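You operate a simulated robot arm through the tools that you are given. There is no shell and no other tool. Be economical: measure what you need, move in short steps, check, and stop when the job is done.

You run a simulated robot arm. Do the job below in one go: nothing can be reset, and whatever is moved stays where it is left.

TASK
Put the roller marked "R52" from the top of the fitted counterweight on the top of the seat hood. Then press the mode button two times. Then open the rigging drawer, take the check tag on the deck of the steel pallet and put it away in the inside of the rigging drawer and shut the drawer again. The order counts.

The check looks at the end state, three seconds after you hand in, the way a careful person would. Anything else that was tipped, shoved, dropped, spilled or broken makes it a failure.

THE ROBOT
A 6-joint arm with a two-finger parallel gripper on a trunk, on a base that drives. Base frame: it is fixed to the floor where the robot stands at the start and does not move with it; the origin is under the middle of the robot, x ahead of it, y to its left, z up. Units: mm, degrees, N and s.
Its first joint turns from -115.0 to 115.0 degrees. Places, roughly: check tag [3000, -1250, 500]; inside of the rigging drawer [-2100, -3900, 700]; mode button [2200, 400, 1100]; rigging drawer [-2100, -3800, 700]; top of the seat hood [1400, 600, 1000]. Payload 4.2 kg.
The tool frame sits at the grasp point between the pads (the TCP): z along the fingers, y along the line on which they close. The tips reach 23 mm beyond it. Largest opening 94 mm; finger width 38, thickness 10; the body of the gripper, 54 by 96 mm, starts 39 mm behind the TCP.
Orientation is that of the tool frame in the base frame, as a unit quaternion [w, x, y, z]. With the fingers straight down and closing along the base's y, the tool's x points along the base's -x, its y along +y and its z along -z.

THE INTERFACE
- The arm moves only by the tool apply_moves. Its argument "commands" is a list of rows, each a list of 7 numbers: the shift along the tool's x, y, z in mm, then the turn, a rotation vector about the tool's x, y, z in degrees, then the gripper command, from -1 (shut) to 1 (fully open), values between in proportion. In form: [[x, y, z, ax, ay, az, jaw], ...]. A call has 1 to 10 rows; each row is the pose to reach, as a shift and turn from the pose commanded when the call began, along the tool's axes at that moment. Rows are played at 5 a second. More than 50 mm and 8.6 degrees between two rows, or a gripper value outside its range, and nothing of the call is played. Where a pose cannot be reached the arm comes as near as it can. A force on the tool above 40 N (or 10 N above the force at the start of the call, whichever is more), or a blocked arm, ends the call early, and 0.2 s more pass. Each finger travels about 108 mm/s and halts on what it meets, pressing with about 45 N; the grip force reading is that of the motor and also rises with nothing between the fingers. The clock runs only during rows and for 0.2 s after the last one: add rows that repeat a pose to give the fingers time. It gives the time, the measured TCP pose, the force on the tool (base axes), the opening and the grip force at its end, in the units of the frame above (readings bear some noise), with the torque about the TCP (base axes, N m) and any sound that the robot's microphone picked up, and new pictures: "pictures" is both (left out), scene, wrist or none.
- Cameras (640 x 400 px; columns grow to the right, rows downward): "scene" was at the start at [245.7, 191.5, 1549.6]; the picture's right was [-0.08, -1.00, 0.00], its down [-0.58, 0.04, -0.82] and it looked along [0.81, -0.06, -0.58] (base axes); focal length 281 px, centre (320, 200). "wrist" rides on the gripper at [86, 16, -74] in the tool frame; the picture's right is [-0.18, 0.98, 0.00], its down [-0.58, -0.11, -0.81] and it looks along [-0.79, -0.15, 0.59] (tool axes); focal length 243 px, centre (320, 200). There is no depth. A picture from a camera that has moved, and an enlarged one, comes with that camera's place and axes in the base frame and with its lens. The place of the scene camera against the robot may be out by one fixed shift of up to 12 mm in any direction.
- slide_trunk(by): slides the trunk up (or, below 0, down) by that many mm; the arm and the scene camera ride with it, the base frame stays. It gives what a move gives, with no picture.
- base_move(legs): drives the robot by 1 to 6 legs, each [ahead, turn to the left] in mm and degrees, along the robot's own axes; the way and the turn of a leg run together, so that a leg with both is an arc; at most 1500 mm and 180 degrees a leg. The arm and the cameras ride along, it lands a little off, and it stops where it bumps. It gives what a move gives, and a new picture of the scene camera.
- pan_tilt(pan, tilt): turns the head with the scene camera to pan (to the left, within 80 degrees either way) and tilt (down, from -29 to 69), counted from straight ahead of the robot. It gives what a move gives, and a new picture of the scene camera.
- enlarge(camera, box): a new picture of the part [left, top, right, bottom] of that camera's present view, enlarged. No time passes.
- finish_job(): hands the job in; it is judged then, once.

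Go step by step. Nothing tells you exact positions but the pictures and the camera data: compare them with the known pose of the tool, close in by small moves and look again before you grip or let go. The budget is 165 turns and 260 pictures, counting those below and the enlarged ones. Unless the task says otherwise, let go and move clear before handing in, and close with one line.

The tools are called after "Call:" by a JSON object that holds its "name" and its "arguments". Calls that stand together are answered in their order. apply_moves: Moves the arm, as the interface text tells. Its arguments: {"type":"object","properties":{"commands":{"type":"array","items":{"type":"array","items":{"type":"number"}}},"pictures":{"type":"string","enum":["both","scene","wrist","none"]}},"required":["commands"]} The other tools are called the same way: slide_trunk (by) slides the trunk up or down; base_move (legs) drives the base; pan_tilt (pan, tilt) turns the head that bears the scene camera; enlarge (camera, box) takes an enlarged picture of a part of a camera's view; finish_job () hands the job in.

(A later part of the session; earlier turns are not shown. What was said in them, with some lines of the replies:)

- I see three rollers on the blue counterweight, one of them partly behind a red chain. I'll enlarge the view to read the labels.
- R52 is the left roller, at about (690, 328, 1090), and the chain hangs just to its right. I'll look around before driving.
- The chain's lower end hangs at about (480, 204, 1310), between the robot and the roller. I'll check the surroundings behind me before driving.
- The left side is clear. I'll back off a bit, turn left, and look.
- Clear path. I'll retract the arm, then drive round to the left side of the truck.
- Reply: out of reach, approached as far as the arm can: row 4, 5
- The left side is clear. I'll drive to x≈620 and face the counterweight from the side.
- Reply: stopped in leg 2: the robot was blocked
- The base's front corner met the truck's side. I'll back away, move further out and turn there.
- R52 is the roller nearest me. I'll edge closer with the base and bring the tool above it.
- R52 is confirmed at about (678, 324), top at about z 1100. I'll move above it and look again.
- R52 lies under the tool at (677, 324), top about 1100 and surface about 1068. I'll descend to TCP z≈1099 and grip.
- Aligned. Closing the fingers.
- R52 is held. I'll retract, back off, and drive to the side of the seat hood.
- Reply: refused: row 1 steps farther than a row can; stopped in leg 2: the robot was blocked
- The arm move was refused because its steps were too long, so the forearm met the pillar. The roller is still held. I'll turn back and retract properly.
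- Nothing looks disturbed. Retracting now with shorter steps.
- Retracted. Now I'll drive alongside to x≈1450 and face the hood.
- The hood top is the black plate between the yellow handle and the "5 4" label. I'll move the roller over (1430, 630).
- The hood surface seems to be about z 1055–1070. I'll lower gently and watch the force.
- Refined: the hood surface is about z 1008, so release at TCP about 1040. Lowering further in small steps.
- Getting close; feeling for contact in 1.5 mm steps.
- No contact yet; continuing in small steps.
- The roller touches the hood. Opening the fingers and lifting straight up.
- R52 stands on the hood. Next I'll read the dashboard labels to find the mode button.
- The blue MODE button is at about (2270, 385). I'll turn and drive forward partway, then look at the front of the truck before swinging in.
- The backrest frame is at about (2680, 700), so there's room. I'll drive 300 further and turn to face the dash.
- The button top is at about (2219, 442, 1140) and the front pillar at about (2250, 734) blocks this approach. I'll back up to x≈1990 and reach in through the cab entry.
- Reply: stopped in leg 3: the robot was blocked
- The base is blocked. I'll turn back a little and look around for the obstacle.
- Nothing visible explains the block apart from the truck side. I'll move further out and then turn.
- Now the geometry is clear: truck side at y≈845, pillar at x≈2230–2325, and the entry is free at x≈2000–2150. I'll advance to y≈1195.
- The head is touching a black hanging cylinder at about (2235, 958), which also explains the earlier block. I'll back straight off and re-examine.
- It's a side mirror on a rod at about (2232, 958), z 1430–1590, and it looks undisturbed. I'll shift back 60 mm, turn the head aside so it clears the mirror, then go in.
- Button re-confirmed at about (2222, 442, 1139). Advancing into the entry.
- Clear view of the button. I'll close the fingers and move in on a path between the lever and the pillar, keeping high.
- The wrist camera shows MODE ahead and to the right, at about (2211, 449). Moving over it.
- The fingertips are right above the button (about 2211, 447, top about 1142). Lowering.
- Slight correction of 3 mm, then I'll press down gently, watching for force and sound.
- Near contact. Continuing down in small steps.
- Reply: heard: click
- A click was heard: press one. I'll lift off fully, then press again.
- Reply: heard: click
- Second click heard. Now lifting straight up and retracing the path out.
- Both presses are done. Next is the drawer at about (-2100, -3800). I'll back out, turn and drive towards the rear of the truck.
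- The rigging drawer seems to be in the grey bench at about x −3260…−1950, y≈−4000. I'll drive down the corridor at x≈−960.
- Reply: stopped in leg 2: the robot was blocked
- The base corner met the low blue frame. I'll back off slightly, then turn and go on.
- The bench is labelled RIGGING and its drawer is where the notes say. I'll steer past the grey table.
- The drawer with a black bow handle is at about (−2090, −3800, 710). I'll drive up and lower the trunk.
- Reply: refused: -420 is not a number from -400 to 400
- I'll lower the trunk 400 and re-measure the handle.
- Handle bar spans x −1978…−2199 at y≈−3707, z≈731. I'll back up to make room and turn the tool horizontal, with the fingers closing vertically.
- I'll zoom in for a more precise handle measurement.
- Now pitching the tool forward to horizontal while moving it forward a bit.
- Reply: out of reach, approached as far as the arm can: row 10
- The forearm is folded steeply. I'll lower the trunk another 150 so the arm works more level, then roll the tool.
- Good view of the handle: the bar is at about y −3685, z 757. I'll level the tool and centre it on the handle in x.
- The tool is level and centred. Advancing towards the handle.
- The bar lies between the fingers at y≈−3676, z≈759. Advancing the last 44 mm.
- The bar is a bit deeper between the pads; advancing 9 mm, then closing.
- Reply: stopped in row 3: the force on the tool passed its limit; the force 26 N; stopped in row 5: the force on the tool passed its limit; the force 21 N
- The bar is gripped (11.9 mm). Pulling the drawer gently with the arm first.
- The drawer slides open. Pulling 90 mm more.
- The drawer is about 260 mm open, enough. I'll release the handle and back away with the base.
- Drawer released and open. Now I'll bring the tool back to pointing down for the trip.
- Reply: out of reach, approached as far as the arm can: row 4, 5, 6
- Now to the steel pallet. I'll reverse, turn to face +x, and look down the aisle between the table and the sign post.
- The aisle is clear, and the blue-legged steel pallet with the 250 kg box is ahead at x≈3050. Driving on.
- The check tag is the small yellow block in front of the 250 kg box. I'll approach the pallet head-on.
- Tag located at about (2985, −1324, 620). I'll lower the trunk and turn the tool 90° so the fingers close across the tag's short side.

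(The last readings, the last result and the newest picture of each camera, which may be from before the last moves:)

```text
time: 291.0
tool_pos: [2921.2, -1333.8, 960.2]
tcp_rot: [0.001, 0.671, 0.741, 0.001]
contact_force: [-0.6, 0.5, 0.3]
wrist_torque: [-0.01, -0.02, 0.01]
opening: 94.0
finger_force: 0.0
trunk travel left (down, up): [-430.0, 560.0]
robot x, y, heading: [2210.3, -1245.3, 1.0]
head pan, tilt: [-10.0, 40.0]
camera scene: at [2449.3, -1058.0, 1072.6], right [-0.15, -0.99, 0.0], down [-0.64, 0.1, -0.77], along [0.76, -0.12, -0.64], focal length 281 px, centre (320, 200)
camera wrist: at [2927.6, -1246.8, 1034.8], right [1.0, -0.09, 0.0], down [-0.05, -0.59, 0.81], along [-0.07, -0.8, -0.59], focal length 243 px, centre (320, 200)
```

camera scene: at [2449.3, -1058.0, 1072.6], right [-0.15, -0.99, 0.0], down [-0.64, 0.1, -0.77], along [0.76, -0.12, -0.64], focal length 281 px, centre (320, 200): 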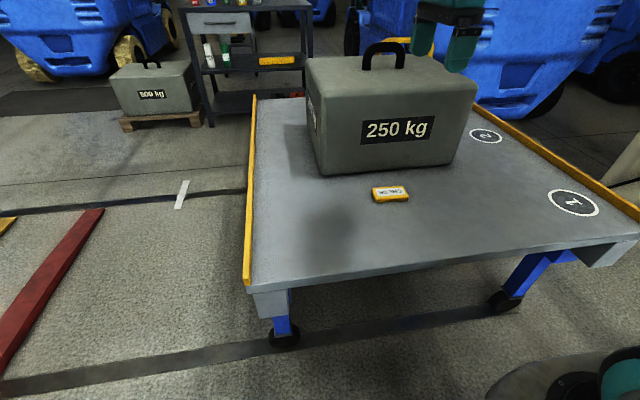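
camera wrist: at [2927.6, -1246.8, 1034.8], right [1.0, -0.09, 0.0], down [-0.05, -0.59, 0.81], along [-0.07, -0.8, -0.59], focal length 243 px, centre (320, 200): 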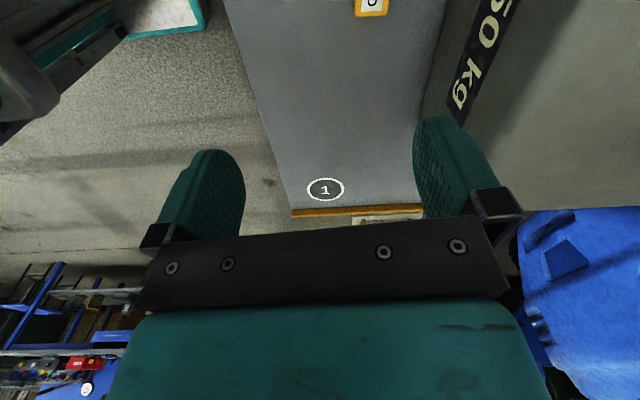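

The tag is at about (2981, −1324, 621). Moving above it and lowering to look with the wrist camera.

Call:
{"name": "apply_moves", "arguments": {"commands": [[2, 30, 20, 0, 0, 2.5, 0.6], [4, 60, 40, 0, 0, 4.8, 0.6], [4, 60, 85, 0, 0, 4.8, 0.6], [4, 60, 130, 0, 0, 4.8, 0.6], [4, 60, 175, 0, 0, 4.8, 0.6], [4, 60, 220, 0, 0, 4.8, 0.6], [4, 60, 220, 0, 0, 4.8, 0.6]], "pictures": "both"}}

```text
time: 292.6
tool_pos: [2981.5, -1322.4, 741.0]
tcp_rot: [0.001, 0.701, 0.713, 0.002]
contact_force: [0.0, 0.2, 0.4]
wrist_torque: [0.0, -0.01, 0.01]
opening: 75.1
finger_force: 0.0
trunk travel left (down, up): [-430.0, 560.0]
robot x, y, heading: [2208.9, -1242.9, 1.1]
head pan, tilt: [-10.0, 40.0]
camera scene: at [2449.5, -1058.0, 1072.5], right [-0.15, -0.99, 0.0], down [-0.64, 0.1, -0.77], along [0.76, -0.12, -0.64], focal length 281 px, centre (320, 200)
camera wrist: at [2995.8, -1236.1, 815.6], right [0.99, -0.17, 0.0], down [-0.1, -0.58, 0.81], along [-0.13, -0.79, -0.59], focal length 243 px, centre (320, 200)
```

scene: 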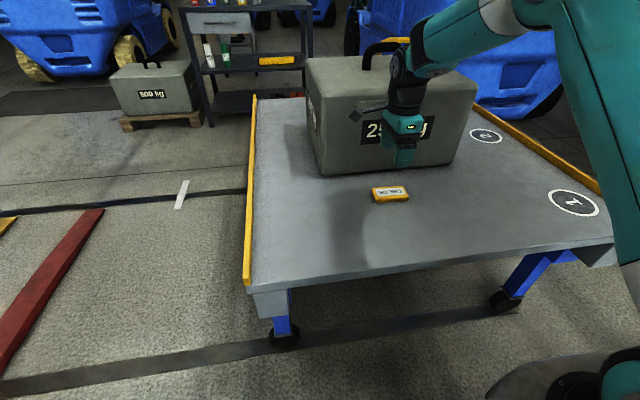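
wrist: 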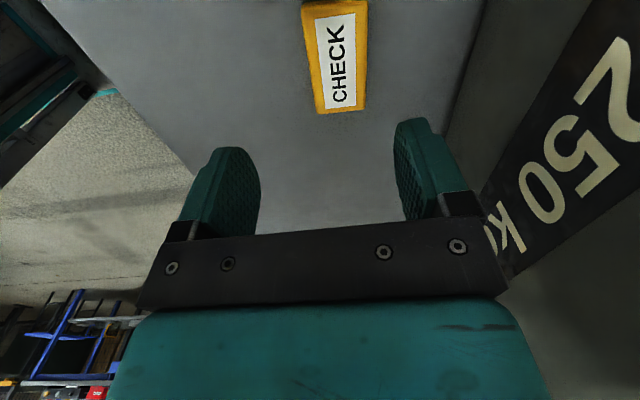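

Tag centre by the wrist camera: (2995, −1324), about 43 mm wide. Adjusting and lowering.

Call:
{"name": "apply_moves", "arguments": {"commands": [[-1, 13, 20, 0, 0, 0.8, 0.6], [-2, 13, 50, 0, 0, 0.8, 0.6], [-2, 13, 80, 0, 0, 0.8, 0.6], [-2, 13, 80, 0, 0, 0.8, 0.6]], "pictures": "both"}}

```text
time: 293.6
tool_pos: [2994.0, -1324.8, 662.0]
tcp_rot: [0.0, 0.706, 0.708, 0.002]
contact_force: [0.1, -0.4, 0.7]
wrist_torque: [-0.01, 0.02, -0.01]
opening: 75.2
finger_force: 0.1
trunk travel left (down, up): [-430.0, 560.0]
robot x, y, heading: [2212.3, -1244.7, 1.2]
head pan, tilt: [-10.0, 40.0]
camera scene: at [2449.5, -1058.0, 1072.5], right [-0.15, -0.99, 0.0], down [-0.64, 0.1, -0.77], along [0.76, -0.12, -0.64], focal length 281 px, centre (320, 200)
camera wrist: at [3010.0, -1238.4, 736.7], right [0.98, -0.18, 0.0], down [-0.11, -0.58, 0.81], along [-0.14, -0.79, -0.59], focal length 243 px, centre (320, 200)
```

scene: 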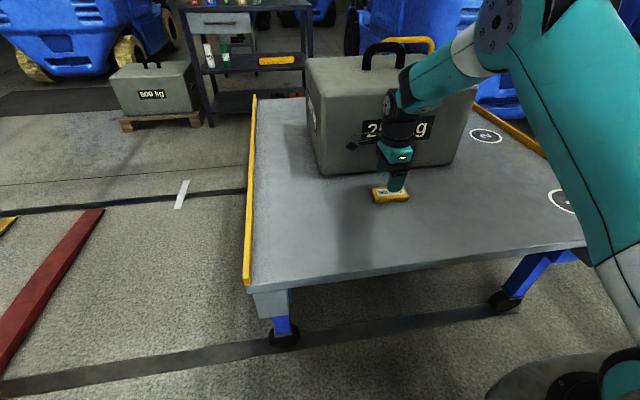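
wrist: 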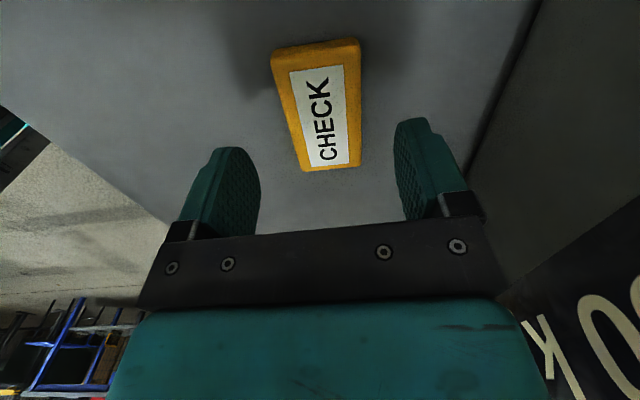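

Refined: tag centre (2996, −1334), top z≈603. Adjusting and lowering until the tips nearly reach the deck.

Call:
{"name": "apply_moves", "arguments": {"commands": [[-5, 2, 15, 0, 0, 0, 0.6], [-9, 2, 30, 0, 0, 0, 0.6], [-9, 2, 40, 0, 0, 0, 0.6], [-9, 2, 40, 0, 0, 0, 0.6]], "pictures": "both"}}

```text
time: 294.6
tool_pos: [2996.9, -1333.5, 621.2]
tcp_rot: [0.001, 0.705, 0.709, 0.001]
contact_force: [0.4, 0.1, 0.8]
wrist_torque: [0.01, -0.01, -0.02]
opening: 75.4
finger_force: 0.2
trunk travel left (down, up): [-430.0, 560.0]
robot x, y, heading: [2212.1, -1246.1, 1.1]
head pan, tilt: [-10.0, 40.0]
camera scene: at [2449.5, -1058.0, 1072.5], right [-0.15, -0.99, 0.0], down [-0.64, 0.1, -0.77], along [0.76, -0.12, -0.64], focal length 281 px, centre (320, 200)
camera wrist: at [3012.1, -1246.9, 696.4], right [0.98, -0.18, 0.0], down [-0.11, -0.58, 0.81], along [-0.14, -0.79, -0.59], focal length 243 px, centre (320, 200)
```

scene: 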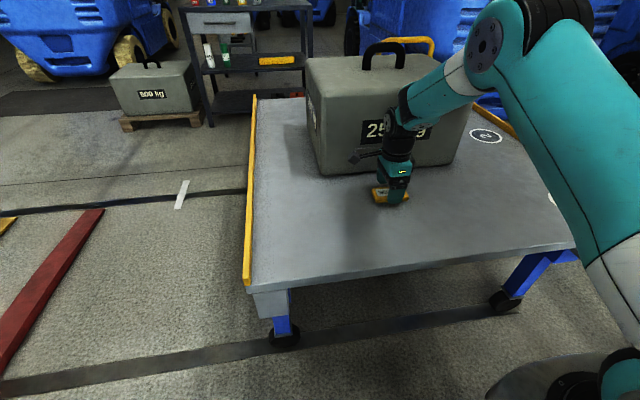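
wrist: 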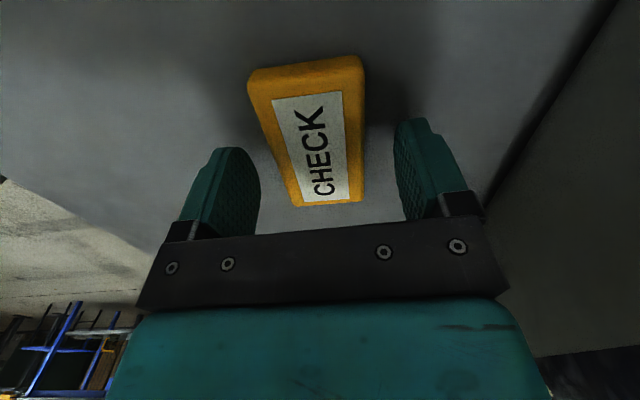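

Call:
{"name": "apply_moves", "arguments": {"commands": [[-2, 0, 3, 0, 0, 0, 0.6], [-2, 0, 6, 0, 0, 0, 0.6], [-2, 0, 6, 0, 0, 0, 0.6]], "pictures": "none"}}

Call:
{"name": "apply_moves", "arguments": {"commands": [[0, 0, 2, 0, 0, 0, 0.6], [0, 0, 4, 0, 0, 0, 0.6]], "pictures": "wrist"}}

```text
time: 295.4
tool_pos: [2996.7, -1334.7, 615.2]
tcp_rot: [0.001, 0.706, 0.708, 0.002]
contact_force: [-0.2, 0.2, -0.8]
wrist_torque: [-0.01, 0.03, -0.01]
opening: 75.1
finger_force: 0.0
trunk travel left (down, up): [-430.0, 560.0]
robot x, y, heading: [2213.3, -1249.6, 1.1]
head pan, tilt: [-10.0, 40.0]
```

```text
time: 296.0
tool_pos: [2997.2, -1335.6, 612.3]
tcp_rot: [0.001, 0.706, 0.709, 0.002]
contact_force: [-0.6, -0.6, 0.0]
wrist_torque: [-0.01, -0.04, -0.03]
opening: 75.4
finger_force: 0.1
trunk travel left (down, up): [-430.0, 560.0]
robot x, y, heading: [2208.9, -1242.5, 1.2]
head pan, tilt: [-10.0, 40.0]
camera wrist: at [3012.1, -1249.9, 686.7], right [0.98, -0.18, 0.0], down [-0.11, -0.58, 0.81], along [-0.14, -0.79, -0.59], focal length 243 px, centre (320, 200)
```

wrist: 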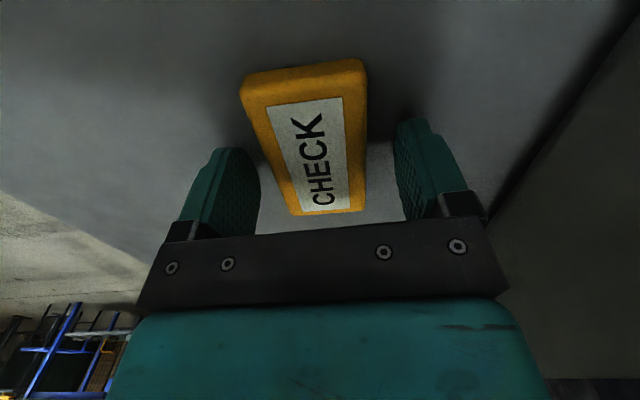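

Call:
{"name": "apply_moves", "arguments": {"commands": [[0, 0, 2, 0, 0, 0, 0.4], [0, 0, 2, 0, 0, 0, 0], [0, 0, 2, 0, 0, 0, -0.5], [0, 0, 2, 0, 0, 0, -1], [0, 0, 2, 0, 0, 0, -1]], "pictures": "wrist"}}

```text
time: 297.2
tool_pos: [2996.9, -1335.5, 610.0]
tcp_rot: [0.001, 0.706, 0.708, 0.003]
contact_force: [0.0, 0.5, 1.0]
wrist_torque: [-0.01, 0.07, -0.03]
opening: 48.9
finger_force: 44.8
trunk travel left (down, up): [-430.0, 560.0]
robot x, y, heading: [2211.6, -1246.4, 0.8]
head pan, tilt: [-10.0, 40.0]
camera wrist: at [3012.1, -1249.9, 684.6], right [0.98, -0.18, 0.0], down [-0.11, -0.58, 0.81], along [-0.14, -0.79, -0.59], focal length 243 px, centre (320, 200)
```

wrist: 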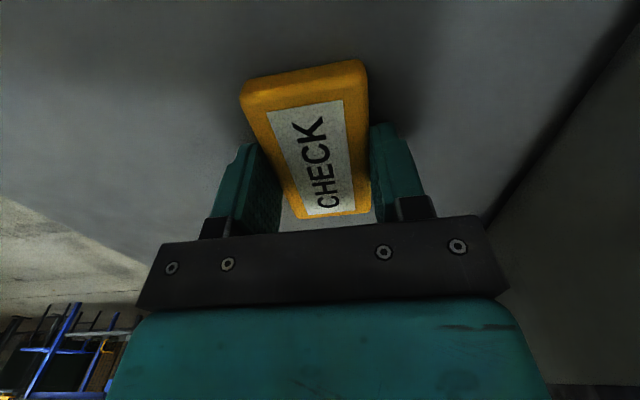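

Gripped at 48.9 mm. Lifting.

Call:
{"name": "apply_moves", "arguments": {"commands": [[0, 0, -15, 0, 0, 0, -1], [0, 0, -40, 0, 0, 0, -1], [0, 0, -85, 0, 0, 0, -1], [0, 0, -130, 0, 0, 0, -1], [0, 0, -175, 0, 0, 0, -1], [0, 0, -220, 0, 0, 0, -1], [0, 0, -265, 0, 0, 0, -1], [0, 0, -300, 0, 0, 0, -1], [0, 0, -300, 0, 0, 0, -1]], "pictures": "both"}}

```text
time: 299.2
tool_pos: [2995.4, -1336.5, 909.9]
tcp_rot: [0.002, 0.706, 0.708, 0.002]
contact_force: [0.0, 0.2, -0.2]
wrist_torque: [-0.01, 0.01, 0.02]
opening: 48.7
finger_force: 45.0
trunk travel left (down, up): [-430.0, 560.0]
robot x, y, heading: [2214.7, -1245.4, 1.2]
head pan, tilt: [-10.0, 40.0]
camera scene: at [2449.5, -1058.0, 1072.5], right [-0.15, -0.99, 0.0], down [-0.64, 0.1, -0.77], along [0.76, -0.12, -0.64], focal length 281 px, centre (320, 200)
camera wrist: at [3010.4, -1250.5, 984.2], right [0.98, -0.18, 0.0], down [-0.11, -0.58, 0.81], along [-0.14, -0.79, -0.59], focal length 243 px, centre (320, 200)
```

scene: 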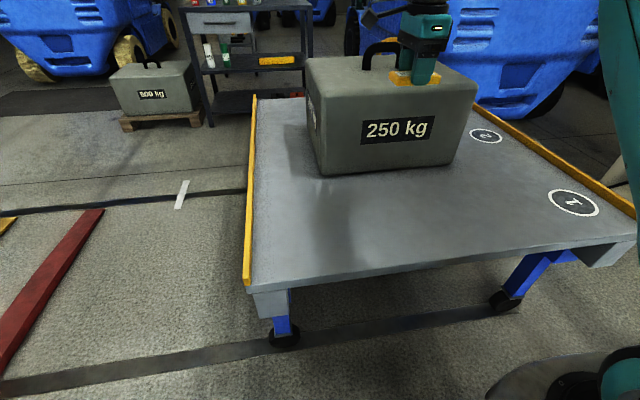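
wrist: 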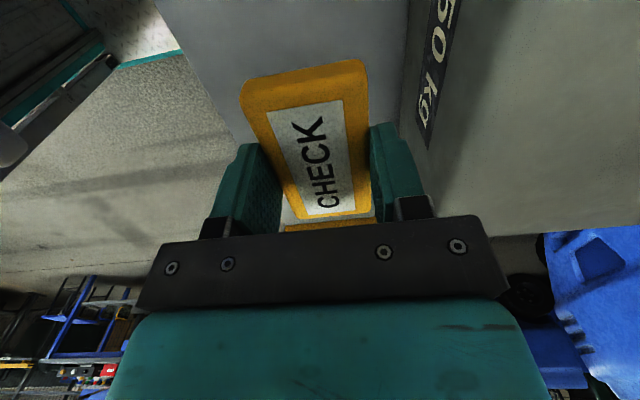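

The tag is held. Retracting the arm and raising the trunk for travel.

Call:
{"name": "apply_moves", "arguments": {"commands": [[0, -45, 0, 0, 0, 0, -1], [0, -90, 0, 0, 0, 0, -1], [0, -135, 0, 0, 0, 0, -1], [0, -180, 0, 0, 0, 0, -1], [0, -225, 0, 0, 0, 0, -1], [0, -265, 0, 0, 0, 0, -1], [0, -300, 0, 0, 0, 0, -1], [0, -300, 0, 0, 0, 0, -1]], "pictures": "none"}}

Call:
{"name": "slide_trunk", "arguments": {"by": 220}}

```text
time: 301.0
tool_pos: [2694.8, -1336.5, 908.5]
tcp_rot: [0.001, 0.706, 0.708, 0.001]
contact_force: [0.1, -0.5, -0.2]
wrist_torque: [-0.01, 0.04, 0.0]
opening: 48.8
finger_force: 45.0
trunk travel left (down, up): [-430.0, 560.0]
robot x, y, heading: [2213.4, -1245.3, 1.1]
head pan, tilt: [-10.0, 40.0]
```

```text
time: 303.4
tool_pos: [2694.9, -1337.3, 1127.4]
tcp_rot: [0.0, 0.706, 0.708, 0.001]
contact_force: [0.7, 0.7, -0.4]
wrist_torque: [0.05, 0.01, -0.01]
opening: 48.7
finger_force: 44.7
trunk travel left (down, up): [-650.0, 340.0]
robot x, y, heading: [2212.5, -1246.8, 1.2]
head pan, tilt: [-10.0, 40.0]
```

Call:
{"name": "base_move", "arguments": {"legs": [[0, 5.2], [-1500, 0], [-725, 0], [0, -6.3]]}}

```text
time: 315.5
tool_pos: [460.6, -1605.5, 1129.0]
tcp_rot: [0.0, 0.709, 0.706, 0.001]
contact_force: [0.7, 0.0, -1.4]
wrist_torque: [-0.02, 0.0, 0.0]
opening: 48.6
finger_force: 45.4
trunk travel left (down, up): [-650.0, 340.0]
robot x, y, heading: [-21.5, -1514.2, 0.6]
head pan, tilt: [-10.0, 40.0]
camera scene: at [217.8, -1324.3, 1292.5], right [-0.16, -0.99, 0.0], down [-0.63, 0.1, -0.77], along [0.76, -0.12, -0.64], focal length 281 px, centre (320, 200)
```

scene: 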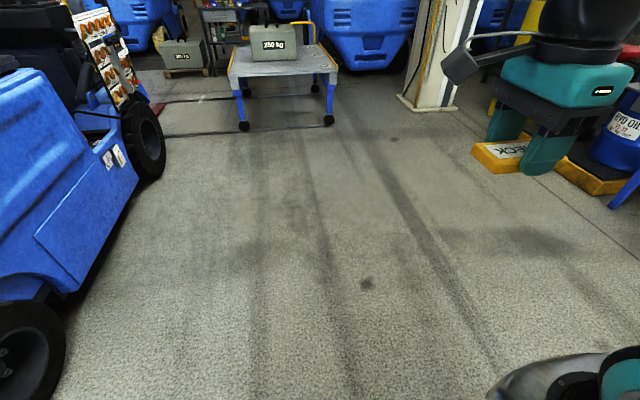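

On track between the table and the post. Reversing the rest and turning to the bench.

Call:
{"name": "base_move", "arguments": {"legs": [[-1500, 0], [-480, 0], [0, -90.5]]}}

Call:
{"name": "pan_tilt", "arguments": {"pan": 0, "tilt": 30}}

```text
time: 329.1
tool_pos: [-2073.2, -2021.4, 1128.5]
tcp_rot: [0.001, 1.0, -0.005, 0.001]
contact_force: [-0.1, -0.5, -0.6]
wrist_torque: [-0.02, 0.0, -0.01]
opening: 48.9
finger_force: 45.3
trunk travel left (down, up): [-650.0, 340.0]
robot x, y, heading: [-1979.6, -1539.6, -89.8]
head pan, tilt: [-10.0, 40.0]
camera scene: at [-1788.9, -1770.7, 1292.5], right [-0.99, 0.17, 0.0], down [0.11, 0.63, -0.77], along [-0.13, -0.76, -0.64], focal length 281 px, centre (320, 200)
```

scene: 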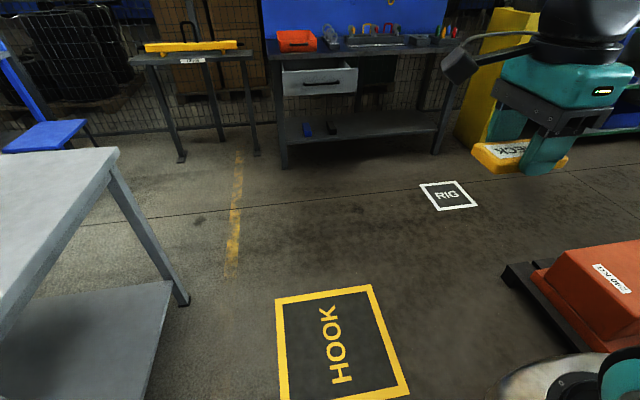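

```text
time: 329.8
tool_pos: [-2074.6, -2021.8, 1127.7]
tcp_rot: [0.002, 1.0, -0.005, 0.0]
contact_force: [-0.3, 0.1, -1.6]
wrist_torque: [0.02, 0.0, 0.0]
opening: 48.8
finger_force: 45.4
trunk travel left (down, up): [-650.0, 340.0]
robot x, y, heading: [-1977.1, -1538.8, -89.7]
head pan, tilt: [0.0, 30.0]
camera scene: at [-1774.2, -1777.4, 1307.8], right [-1.0, 0.0, 0.0], down [0.0, 0.5, -0.87], along [0.0, -0.87, -0.5], focal length 281 px, centre (320, 200)
```

scene: 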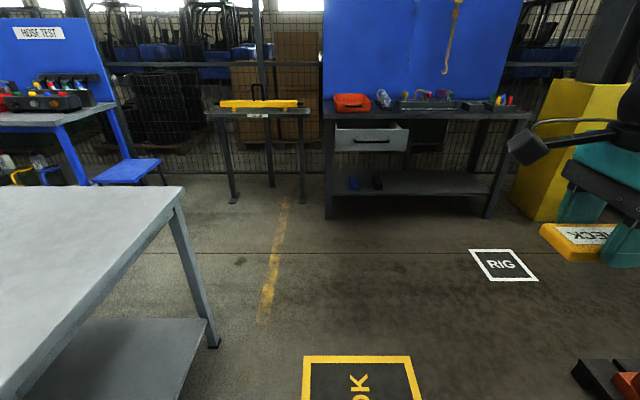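

Call:
{"name": "base_move", "arguments": {"legs": [[1300, 0]]}}

Call:
{"name": "pan_tilt", "arguments": {"pan": -15, "tilt": 40}}

```text
time: 336.4
tool_pos: [-2058.4, -3319.7, 1128.2]
tcp_rot: [0.002, 1.0, -0.001, 0.001]
contact_force: [0.2, 0.2, -1.4]
wrist_torque: [0.03, -0.03, 0.0]
opening: 48.8
finger_force: 45.1
trunk travel left (down, up): [-650.0, 340.0]
robot x, y, heading: [-1961.3, -2839.7, -89.4]
head pan, tilt: [0.0, 30.0]
camera scene: at [-1760.4, -3073.3, 1307.9], right [-1.0, -0.01, 0.0], down [-0.01, 0.5, -0.87], along [0.01, -0.87, -0.5], focal length 281 px, centre (320, 200)
```

scene: 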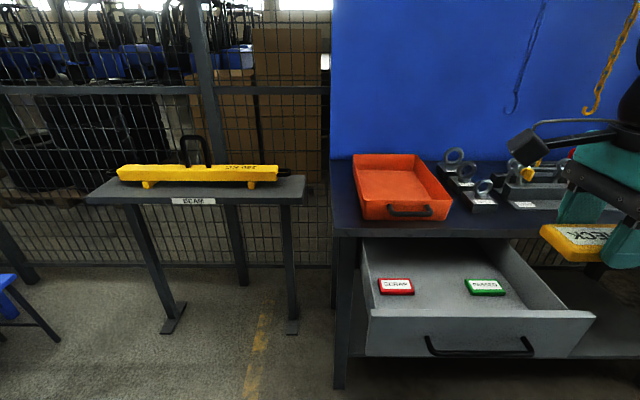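

```text
time: 337.1
tool_pos: [-2057.7, -3319.6, 1129.0]
tcp_rot: [0.002, 1.0, -0.001, 0.002]
contact_force: [0.7, 0.7, -0.4]
wrist_torque: [-0.02, 0.01, 0.02]
opening: 48.8
finger_force: 45.1
trunk travel left (down, up): [-650.0, 340.0]
robot x, y, heading: [-1969.0, -2836.1, -89.1]
head pan, tilt: [-15.0, 40.0]
camera scene: at [-1782.5, -3065.3, 1292.6], right [-0.97, 0.25, 0.0], down [0.16, 0.62, -0.77], along [-0.19, -0.74, -0.64], focal length 281 px, centre (320, 200)
```

scene: 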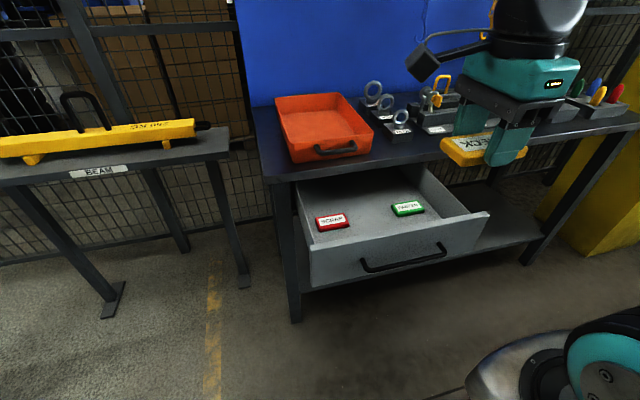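

The drawer holds a red SCRAP and a green PASSED tag near its back. I'll place the check tag in the free front area, about (−2100, −3545). Lowering the trunk and moving over.

Call:
{"name": "slide_trunk", "arguments": {"by": -200}}

Call:
{"name": "apply_moves", "arguments": {"commands": [[-8, 45, 0, 0, 0, 0, -1], [-16, 90, 0, 0, 0, 0, -1], [-24, 135, 0, 0, 0, 0, -1], [-32, 180, 0, 0, 0, 0, -1], [-42, 222, 0, 0, 0, 0, -1], [-42, 222, 0, 0, 0, 0, -1]], "pictures": "both"}}

```text
time: 339.3
tool_pos: [-2059.3, -3319.9, 927.8]
tcp_rot: [0.002, 1.0, -0.001, 0.001]
contact_force: [0.0, 1.0, 0.1]
wrist_torque: [0.01, -0.02, -0.02]
opening: 48.8
finger_force: 45.2
trunk travel left (down, up): [-450.0, 540.0]
robot x, y, heading: [-1963.8, -2834.8, -89.1]
head pan, tilt: [-15.0, 40.0]
```

```text
time: 340.7
tool_pos: [-2101.6, -3543.2, 928.8]
tcp_rot: [0.001, 1.0, -0.002, 0.001]
contact_force: [0.5, -0.7, -0.1]
wrist_torque: [0.0, -0.02, 0.02]
opening: 48.8
finger_force: 45.2
trunk travel left (down, up): [-450.0, 540.0]
robot x, y, heading: [-1963.4, -2832.5, -89.3]
head pan, tilt: [-15.0, 40.0]
camera scene: at [-1782.5, -3065.2, 1092.5], right [-0.97, 0.25, 0.0], down [0.16, 0.62, -0.77], along [-0.19, -0.74, -0.64], focal length 281 px, centre (320, 200)
camera wrist: at [-2015.2, -3560.4, 1003.7], right [-0.19, -0.98, 0.0], down [-0.58, 0.11, 0.81], along [-0.79, 0.15, -0.59], focal length 243 px, centre (320, 200)
```

scene: 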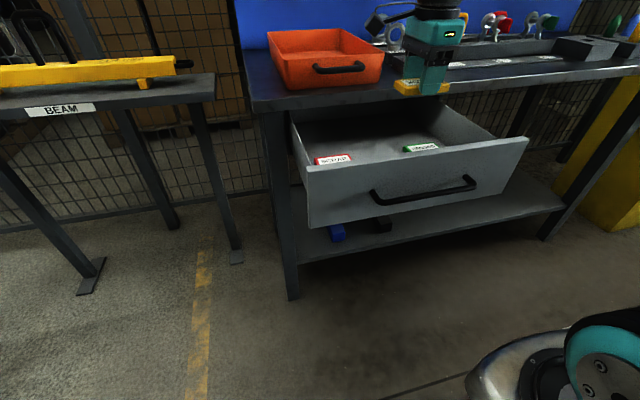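
wrist: 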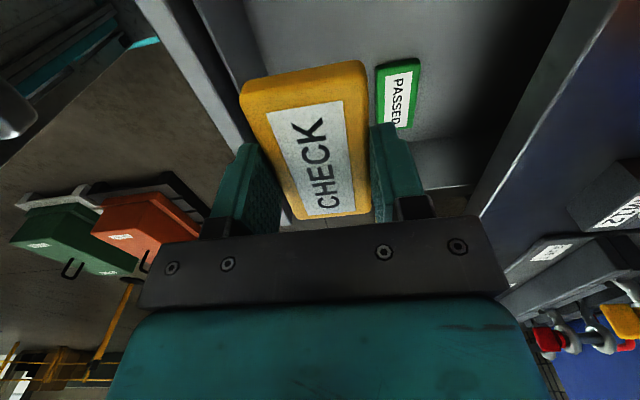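

The drawer floor is about z 718, with PASSED at (−2185, −3615). I'll nudge away from it and lower into the drawer.

Call:
{"name": "apply_moves", "arguments": {"commands": [[10, -12, 30, 0, 0, 0, -1], [10, -12, 70, 0, 0, 0, -1], [10, -12, 110, 0, 0, 0, -1], [10, -12, 140, 0, 0, 0, -1], [10, -12, 140, 0, 0, 0, -1]], "pictures": "both"}}

```text
time: 341.9
tool_pos: [-2090.1, -3531.5, 788.1]
tcp_rot: [0.002, 1.0, -0.001, 0.0]
contact_force: [0.8, 0.3, -0.2]
wrist_torque: [0.0, 0.01, 0.0]
opening: 49.1
finger_force: 45.2
trunk travel left (down, up): [-450.0, 540.0]
robot x, y, heading: [-1960.3, -2835.5, -89.4]
head pan, tilt: [-15.0, 40.0]
camera scene: at [-1782.5, -3065.3, 1092.5], right [-0.97, 0.25, 0.0], down [0.16, 0.62, -0.77], along [-0.19, -0.74, -0.64], focal length 281 px, centre (320, 200)
camera wrist: at [-2004.6, -3547.7, 862.3], right [-0.19, -0.98, 0.0], down [-0.58, 0.11, 0.81], along [-0.79, 0.15, -0.59], focal length 243 px, centre (320, 200)
```

scene: 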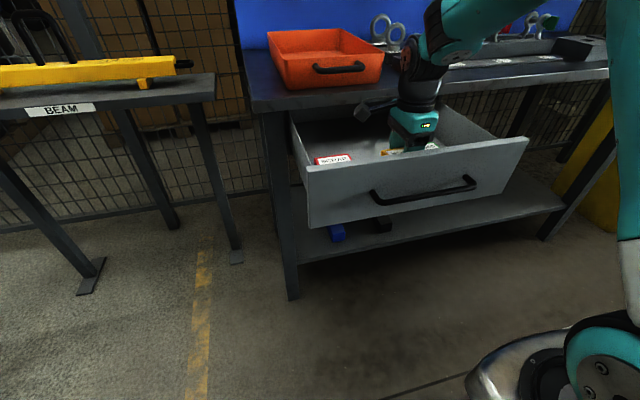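
wrist: 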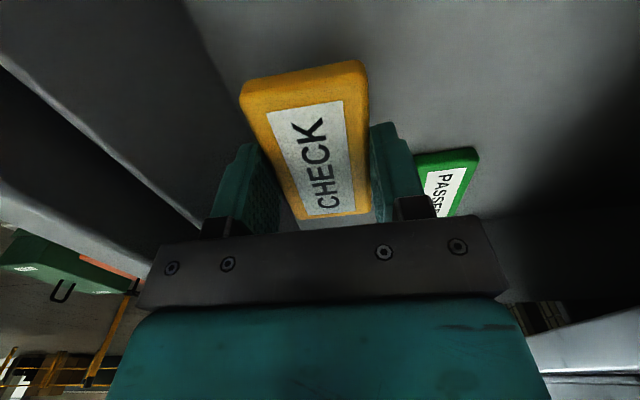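

Good clearance to PASSED. Lowering slowly to contact.

Call:
{"name": "apply_moves", "arguments": {"commands": [[0, 0, 15, 0, 0, 0, -1], [0, 0, 28, 0, 0, 0, -1], [0, 0, 34, 0, 0, 0, -1], [0, 0, 38, 0, 0, 0, -1]], "pictures": "wrist"}}

```text
time: 342.9
tool_pos: [-2090.9, -3530.6, 751.4]
tcp_rot: [0.002, 1.0, -0.001, 0.0]
contact_force: [-0.1, 0.2, -1.1]
wrist_torque: [0.01, -0.02, -0.02]
opening: 48.6
finger_force: 45.5
trunk travel left (down, up): [-450.0, 540.0]
robot x, y, heading: [-1963.7, -2838.0, -89.6]
head pan, tilt: [-15.0, 40.0]
camera wrist: at [-2004.4, -3547.5, 825.0], right [-0.19, -0.98, 0.0], down [-0.58, 0.11, 0.81], along [-0.79, 0.15, -0.59], focal length 243 px, centre (320, 200)
```

wrist: 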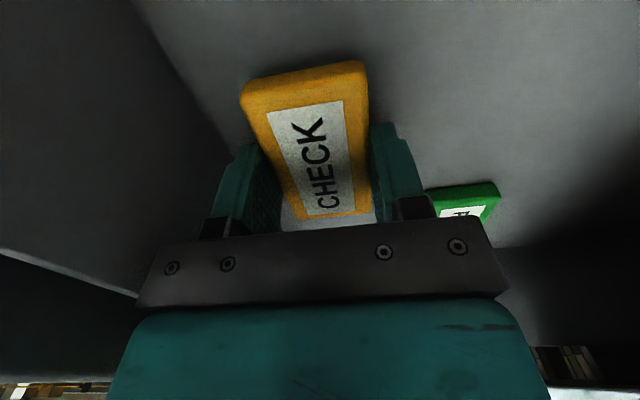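

PASSED's top is at about z 705, so the floor is about 690. Continuing down.

Call:
{"name": "apply_moves", "arguments": {"commands": [[0, 0, 12, 0, 0, 0, -1], [0, 0, 22, 0, 0, 0, -1], [0, 0, 27, 0, 0, 0, -1], [0, 0, 30, 0, 0, 0, -1]], "pictures": "wrist"}}

Call:
{"name": "apply_moves", "arguments": {"commands": [[0, 0, 1.5, 0, 0, 0, -1], [0, 0, 3, 0, 0, 0, -1]], "pictures": "none"}}

```text
time: 343.7
tool_pos: [-2091.5, -3532.9, 732.9]
tcp_rot: [0.009, 1.0, -0.001, 0.0]
contact_force: [0.2, -1.1, 20.1]
wrist_torque: [0.58, 0.02, -0.02]
opening: 48.7
finger_force: 44.5
trunk travel left (down, up): [-450.0, 540.0]
robot x, y, heading: [-1961.9, -2836.8, -89.3]
head pan, tilt: [-15.0, 40.0]
stopped in row 3: the force on the tool passed its limit (the readings are from after the stop); the commanded pose is now the measured one
camera wrist: at [-2005.0, -3549.3, 807.1], right [-0.19, -0.98, 0.02], down [-0.58, 0.12, 0.8], along [-0.79, 0.14, -0.59], focal length 243 px, centre (320, 200)
```

wrist: 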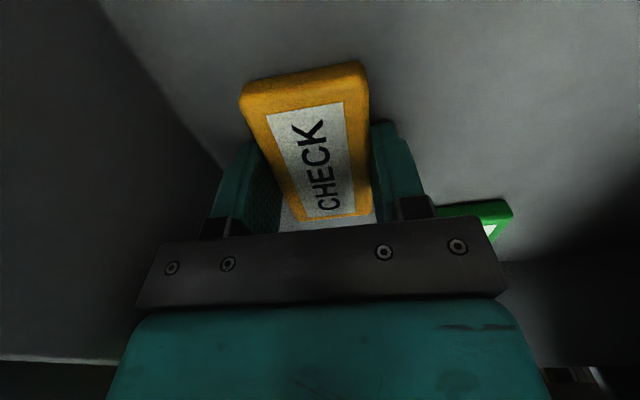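

```text
time: 344.1
tool_pos: [-2090.3, -3534.5, 732.1]
tcp_rot: [0.012, 1.0, -0.001, 0.001]
contact_force: [0.8, -1.8, 15.6]
wrist_torque: [0.51, -0.07, 0.0]
opening: 48.8
finger_force: 45.3
trunk travel left (down, up): [-450.0, 540.0]
robot x, y, heading: [-1963.9, -2832.1, -89.3]
head pan, tilt: [-15.0, 40.0]
stopped in row 2: the force on the tool passed its limit (the readings are from after the stop); the commanded pose is now the measured one
```

The tips and tag touch the drawer floor. Releasing gently with a limited opening.

Call:
{"name": "apply_moves", "arguments": {"commands": [[0, 0, -2, 0, 0, 0, -1], [0, 0, -2, 0, 0, 0, 0.15], [0, 0, -2, 0, 0, 0, 0.3], [0, 0, -2, 0, 0, 0, 0.3]], "pictures": "wrist"}}

```text
time: 345.1
tool_pos: [-2091.2, -3533.9, 732.3]
tcp_rot: [0.008, 1.0, -0.001, -0.001]
contact_force: [1.9, 1.5, 1.4]
wrist_torque: [0.12, -0.02, -0.08]
opening: 61.6
finger_force: 0.0
trunk travel left (down, up): [-450.0, 540.0]
robot x, y, heading: [-1964.6, -2836.1, -89.4]
head pan, tilt: [-15.0, 40.0]
camera wrist: at [-2005.1, -3549.7, 807.3], right [-0.19, -0.98, 0.02], down [-0.58, 0.12, 0.8], along [-0.79, 0.14, -0.59], focal length 243 px, centre (320, 200)
```

wrist: 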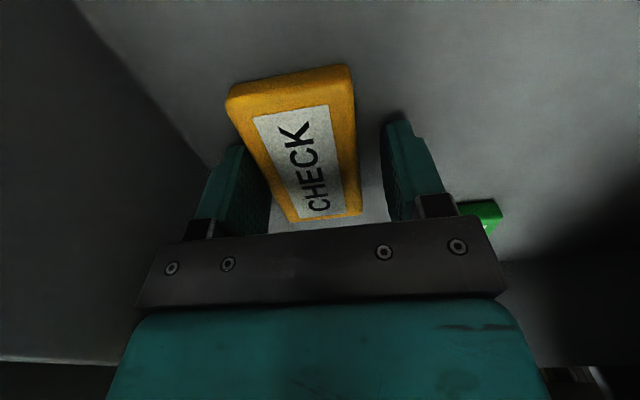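

Released. Opening a touch more and lifting straight up.

Call:
{"name": "apply_moves", "arguments": {"commands": [[0, 0, 0, 0, 0, 0, 0.45], [0, 0, -8, 0, 0, 0, 0.45], [0, 0, -25, 0, 0, 0, 0.45], [0, 0, -60, 0, 0, 0, 0.45]], "pictures": "wrist"}}

Call:
{"name": "apply_moves", "arguments": {"commands": [[0, 0, -40, 0, 0, 0, 0.45], [0, 0, -80, 0, 0, 0, 0.45], [0, 0, -120, 0, 0, 0, 0.45], [0, 0, -160, 0, 0, 0, 0.45], [0, 0, -160, 0, 0, 0, 0.45]], "pictures": "both"}}

```text
time: 346.1
tool_pos: [-2092.4, -3532.8, 792.6]
tcp_rot: [0.01, 1.0, 0.0, 0.0]
contact_force: [-0.2, 0.0, -0.2]
wrist_torque: [0.01, 0.0, -0.01]
opening: 68.3
finger_force: 0.0
trunk travel left (down, up): [-450.0, 540.0]
robot x, y, heading: [-1963.2, -2836.3, -89.3]
head pan, tilt: [-15.0, 40.0]
camera wrist: at [-2005.9, -3548.5, 867.8], right [-0.19, -0.98, 0.02], down [-0.58, 0.13, 0.8], along [-0.79, 0.14, -0.59], focal length 243 px, centre (320, 200)
```

wrist: 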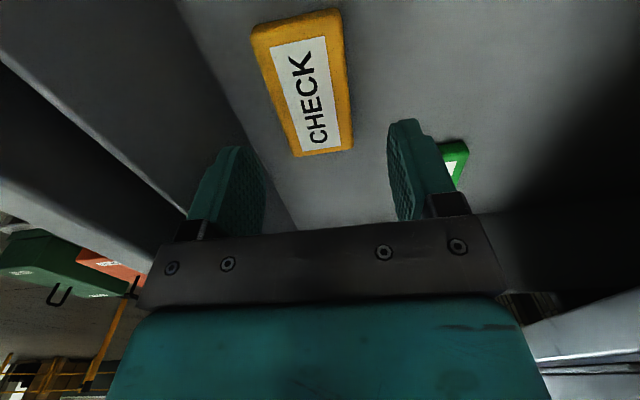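

```text
time: 347.4
tool_pos: [-2093.2, -3529.6, 955.0]
tcp_rot: [0.01, 1.0, -0.001, 0.0]
contact_force: [-0.6, 0.1, 0.6]
wrist_torque: [0.03, -0.02, 0.01]
opening: 68.1
finger_force: 0.1
trunk travel left (down, up): [-450.0, 540.0]
robot x, y, heading: [-1968.0, -2836.9, -89.1]
head pan, tilt: [-15.0, 40.0]
camera scene: at [-1782.5, -3065.3, 1092.5], right [-0.97, 0.25, 0.0], down [0.16, 0.62, -0.77], along [-0.19, -0.74, -0.64], focal length 281 px, centre (320, 200)
camera wrist: at [-2006.1, -3545.9, 1029.4], right [-0.19, -0.98, 0.02], down [-0.58, 0.13, 0.8], along [-0.79, 0.14, -0.59], focal length 243 px, centre (320, 200)
```

scene: 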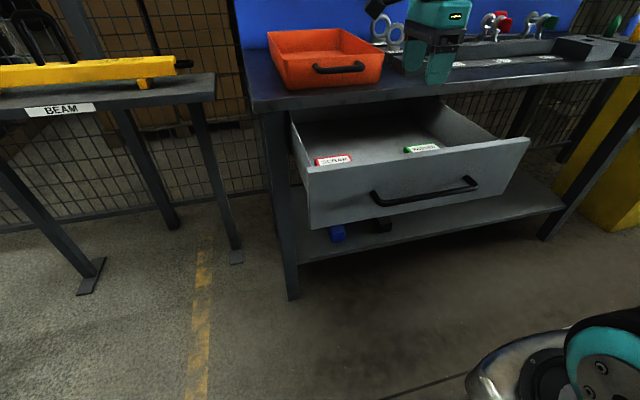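
wrist: 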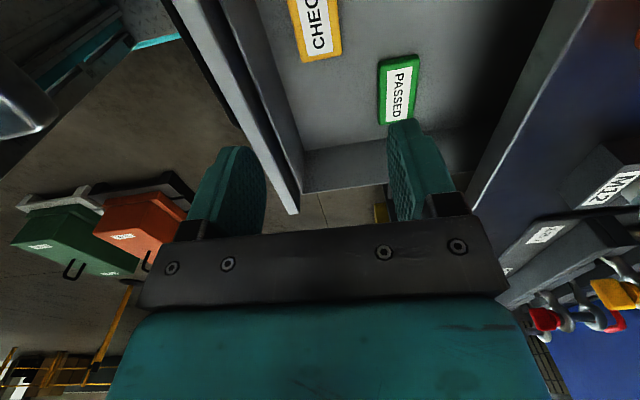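

The check tag lies flat in the drawer. Next I'll back off and turn the tool horizontal to push the drawer shut.

Call:
{"name": "base_move", "arguments": {"legs": [[-330, 0]]}}

Call:
{"name": "slide_trunk", "arguments": {"by": -100}}

Call:
{"name": "apply_moves", "arguments": {"commands": [[0, 12, 5, -8.5, 0, 0, 0], [0, 24, 12, -17, 0, 0, -0.5], [0, 36, 20, -25.5, 0, 0, -1], [0, 48, 28, -34, 0, 0, -1], [0, 60, 36, -42.5, 0, 0, -1], [0, 72, 44, -51, 0, 0, -1], [0, 84, 52, -59.5, 0, 0, -1], [0, 96, 60, -68, 0, 0, -1], [0, 108, 68, -76.5, 0, 0, -1], [0, 120, 76, -85, 0, 0, -1]], "pictures": "scene"}}

```text
time: 349.6
tool_pos: [-2094.1, -3197.6, 954.4]
tcp_rot: [0.01, 1.0, 0.002, 0.0]
contact_force: [-0.9, 0.2, -0.7]
wrist_torque: [0.0, -0.03, 0.0]
opening: 68.2
finger_force: 0.1
trunk travel left (down, up): [-450.0, 540.0]
robot x, y, heading: [-1972.4, -2501.4, -89.1]
head pan, tilt: [-15.0, 40.0]
camera scene: at [-1786.5, -2730.5, 1092.5], right [-0.97, 0.24, 0.0], down [0.16, 0.62, -0.77], along [-0.18, -0.74, -0.64], focal length 281 px, centre (320, 200)
```

scene: 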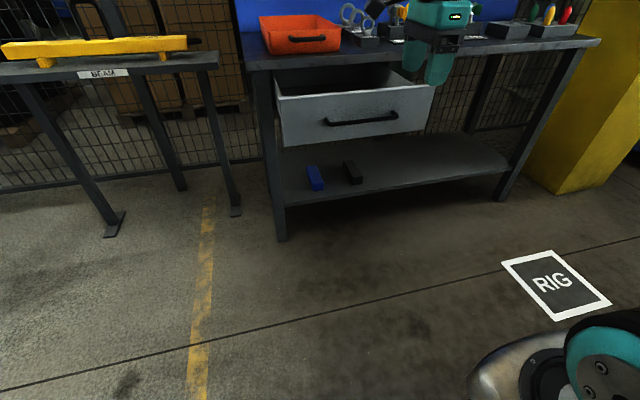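

```text
time: 350.9
tool_pos: [-2093.8, -3197.0, 854.1]
tcp_rot: [0.01, 1.0, 0.002, 0.0]
contact_force: [-0.5, -0.9, 0.4]
wrist_torque: [-0.01, -0.02, -0.02]
opening: 68.3
finger_force: 0.0
trunk travel left (down, up): [-350.0, 640.0]
robot x, y, heading: [-1968.7, -2504.5, -89.1]
head pan, tilt: [-15.0, 40.0]
```

```text
time: 353.1
tool_pos: [-2094.1, -3317.8, 780.3]
tcp_rot: [0.684, 0.73, 0.0, 0.0]
contact_force: [-0.2, 0.5, 1.5]
wrist_torque: [0.01, 0.01, -0.01]
opening: 0.0
finger_force: 42.6
trunk travel left (down, up): [-350.0, 640.0]
robot x, y, heading: [-1971.4, -2505.0, -89.1]
head pan, tilt: [-15.0, 40.0]
camera scene: at [-1786.5, -2730.4, 992.6], right [-0.97, 0.24, 0.0], down [0.16, 0.62, -0.77], along [-0.18, -0.74, -0.64], focal length 281 px, centre (320, 200)
```

scene: 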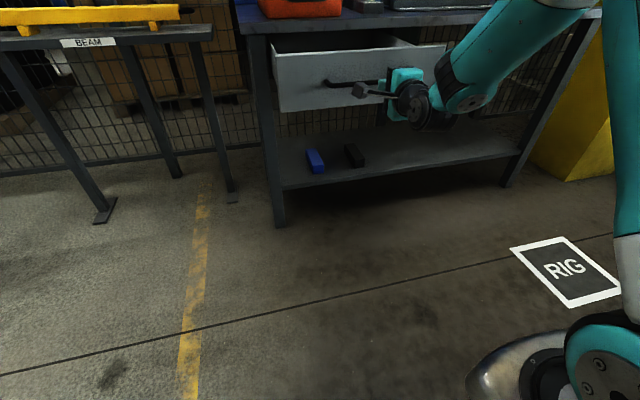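

I'll level the tool, lower it to z≈728 just below the handle bar, and check.

Call:
{"name": "apply_moves", "arguments": {"commands": [[1, -25, 0, -2, 0, 0, -1], [3, -50, 3, -3.8, 0, 0, -1], [3, -50, 3, -3.8, 0, 0, -1]], "pictures": "wrist"}}

```text
time: 353.9
tool_pos: [-2089.8, -3318.0, 730.7]
tcp_rot: [0.707, 0.707, 0.001, 0.0]
contact_force: [0.2, 0.2, 0.4]
wrist_torque: [-0.03, -0.04, 0.02]
opening: 0.0
finger_force: 42.2
trunk travel left (down, up): [-350.0, 640.0]
robot x, y, heading: [-1966.3, -2503.8, -89.1]
head pan, tilt: [-15.0, 40.0]
camera wrist: at [-2004.0, -3244.0, 746.2], right [-0.18, 0.0, 0.98], down [-0.58, 0.81, -0.11], along [-0.79, -0.59, -0.15], focal length 243 px, centre (320, 200)
```

wrist: 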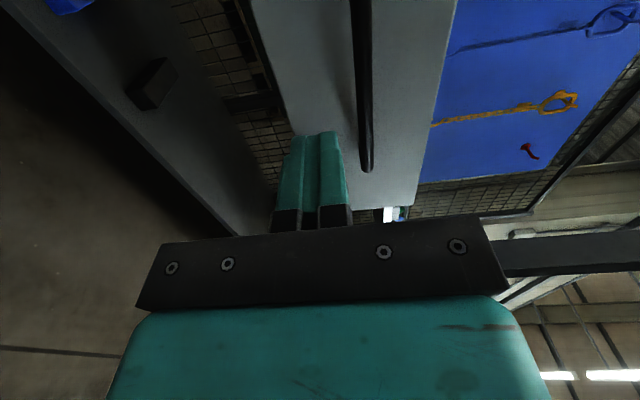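

Tips aim at the drawer face below the bar. I'll pull the arm in a bit, bring the base closer, then push with the arm.

Call:
{"name": "apply_moves", "arguments": {"commands": [[0, 0, -35, 0, 0, 0, -1], [0, 0, -70, 0, 0, 0, -1], [0, 0, -70, 0, 0, 0, -1]], "pictures": "none"}}

Call:
{"name": "base_move", "arguments": {"legs": [[145, 0]]}}

```text
time: 354.7
tool_pos: [-2091.1, -3248.2, 730.6]
tcp_rot: [0.707, 0.707, 0.0, 0.0]
contact_force: [-0.7, -0.2, 0.3]
wrist_torque: [-0.02, 0.01, 0.02]
opening: 0.0
finger_force: 41.8
trunk travel left (down, up): [-350.0, 640.0]
robot x, y, heading: [-1973.2, -2501.1, -89.0]
head pan, tilt: [-15.0, 40.0]
```

```text
time: 356.0
tool_pos: [-2086.9, -3394.5, 731.0]
tcp_rot: [0.707, 0.707, 0.0, 0.0]
contact_force: [0.5, 0.7, -0.6]
wrist_torque: [-0.02, 0.0, -0.04]
opening: 0.0
finger_force: 42.7
trunk travel left (down, up): [-350.0, 640.0]
robot x, y, heading: [-1967.2, -2647.5, -89.0]
head pan, tilt: [-15.0, 40.0]
camera scene: at [-1784.1, -2875.6, 992.5], right [-0.97, 0.24, 0.0], down [0.16, 0.62, -0.77], along [-0.19, -0.74, -0.64], focal length 281 px, centre (320, 200)
```

scene: 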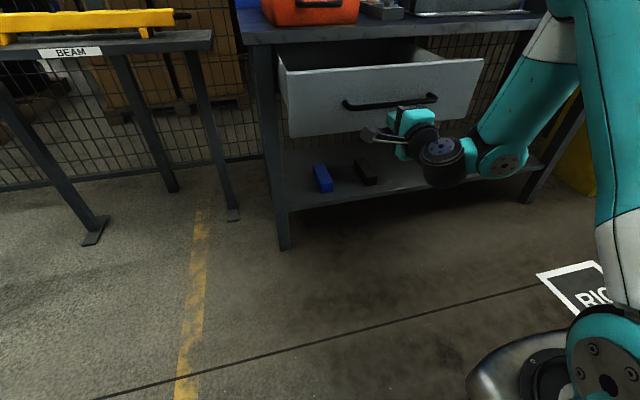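

Pushing the drawer in smoothly, gently so nothing slides inside.

Call:
{"name": "apply_moves", "arguments": {"commands": [[0, 0, 18, 0, 0, 0, -1], [0, 0, 36, 0, 0, 0, -1], [0, 0, 56, 0, 0, 0, -1], [0, 0, 76, 0, 0, 0, -1], [0, 0, 96, 0, 0, 0, -1], [0, 0, 116, 0, 0, 0, -1], [0, 0, 136, 0, 0, 0, -1], [0, 0, 156, 0, 0, 0, -1], [0, 0, 176, 0, 0, 0, -1], [0, 0, 196, 0, 0, 0, -1]], "pictures": "scene"}}

```text
time: 358.2
tool_pos: [-2088.0, -3591.7, 729.4]
tcp_rot: [0.706, 0.708, 0.001, 0.001]
contact_force: [0.3, 0.2, 0.6]
wrist_torque: [-0.03, 0.03, -0.04]
opening: 0.0
finger_force: 42.5
trunk travel left (down, up): [-350.0, 640.0]
robot x, y, heading: [-1965.3, -2646.7, -89.0]
head pan, tilt: [-15.0, 40.0]
camera scene: at [-1784.1, -2875.6, 992.6], right [-0.97, 0.24, 0.0], down [0.16, 0.62, -0.77], along [-0.19, -0.74, -0.64], focal length 281 px, centre (320, 200)
```

scene: 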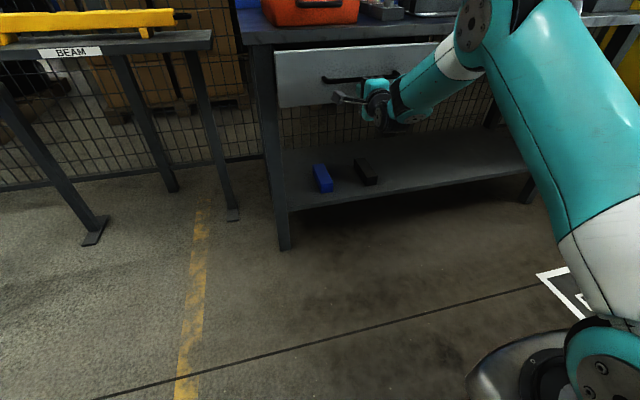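

Call:
{"name": "apply_moves", "arguments": {"commands": [[0, 0, 20, 0, 0, 0, -1], [0, 0, 38, 0, 0, 0, -1], [0, 0, 54, 0, 0, 0, -1], [0, 0, 68, 0, 0, 0, -1], [0, 0, 78, 0, 0, 0, -1], [0, 0, 86, 0, 0, 0, -1], [0, 0, 92, 0, 0, 0, -1], [0, 0, 96, 0, 0, 0, -1]], "pictures": "both"}}

```text
time: 359.9
tool_pos: [-2087.8, -3679.5, 730.3]
tcp_rot: [0.707, 0.707, 0.001, 0.001]
contact_force: [1.5, 31.9, 5.3]
wrist_torque: [-0.15, 0.16, 0.6]
opening: 0.2
finger_force: 42.3
trunk travel left (down, up): [-350.0, 640.0]
robot x, y, heading: [-1968.2, -2648.1, -88.8]
head pan, tilt: [-15.0, 40.0]
stopped in row 8: the force on the tool passed its limit (the readings are from after the stop); the commanded pose is now the measured one
camera scene: at [-1784.2, -2874.2, 992.9], right [-0.97, 0.24, 0.0], down [0.16, 0.62, -0.77], along [-0.19, -0.74, -0.64], focal length 281 px, centre (320, 200)
camera wrist: at [-2001.9, -3606.6, 746.8], right [-0.18, 0.0, 0.98], down [-0.58, 0.8, -0.11], along [-0.79, -0.59, -0.15], focal length 243 px, centre (320, 200)
```

scene: 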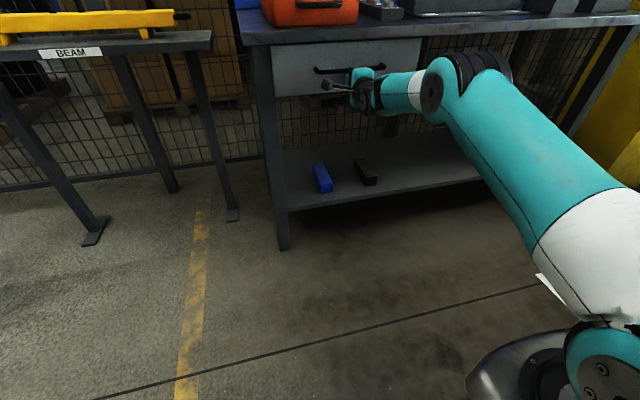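
wrist: 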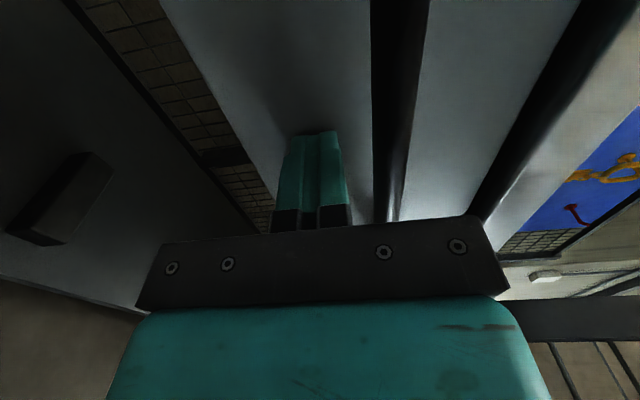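

The drawer is back at its original closed position (hard stop). Backing clear and checking.

Call:
{"name": "apply_moves", "arguments": {"commands": [[0, 0, -15, 0, 0, 0, -1], [0, 0, -40, 0, 0, 0, -1], [0, 0, -85, 0, 0, 0, -1], [0, 0, -130, 0, 0, 0, -1], [0, 0, -175, 0, 0, 0, -1], [0, 0, -175, 0, 0, 0, -1]], "pictures": "none"}}

Call:
{"name": "base_move", "arguments": {"legs": [[-300, 0]]}}

```text
time: 361.3
tool_pos: [-2089.9, -3504.2, 730.4]
tcp_rot: [0.706, 0.708, 0.0, 0.001]
contact_force: [-0.3, 0.0, 0.2]
wrist_torque: [-0.02, -0.01, 0.03]
opening: 0.0
finger_force: 42.5
trunk travel left (down, up): [-350.0, 640.0]
robot x, y, heading: [-1964.6, -2649.8, -89.0]
head pan, tilt: [-15.0, 40.0]
```

```text
time: 363.3
tool_pos: [-2092.2, -3207.6, 730.7]
tcp_rot: [0.705, 0.709, 0.003, 0.002]
contact_force: [-0.6, 0.7, 0.0]
wrist_torque: [0.01, 0.01, 0.01]
opening: 0.0
finger_force: 42.4
trunk travel left (down, up): [-350.0, 640.0]
robot x, y, heading: [-1970.3, -2348.4, -88.6]
head pan, tilt: [-15.0, 40.0]
camera scene: at [-1788.9, -2575.8, 992.5], right [-0.97, 0.24, 0.0], down [0.15, 0.62, -0.77], along [-0.18, -0.74, -0.64], focal length 281 px, centre (320, 200)
```

scene: 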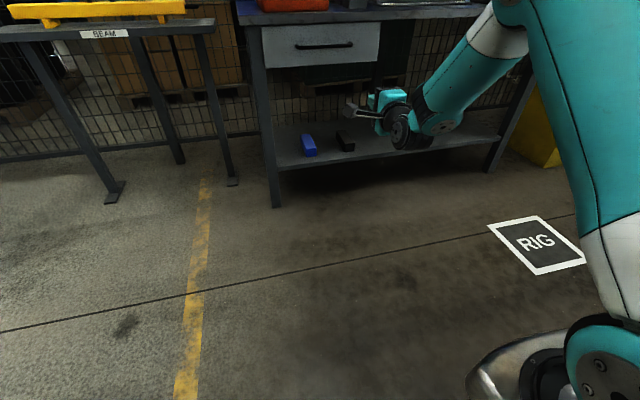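

The drawer is shut flush, the check tag is inside, and the robot is clear of the bench. Handing in.

Call:
{"name": "finish_job", "arguments": {}}

```text
The job is handed in.
```

The job is handed in: R52 is on the seat hood, the mode button was pressed twice with a click heard each time, and the check tag is in the shut rigging drawer. On the way the robot bumped the truck's side, a cab pillar, the cab's side mirror and a low blue frame, and nothing looked moved in the pictures.
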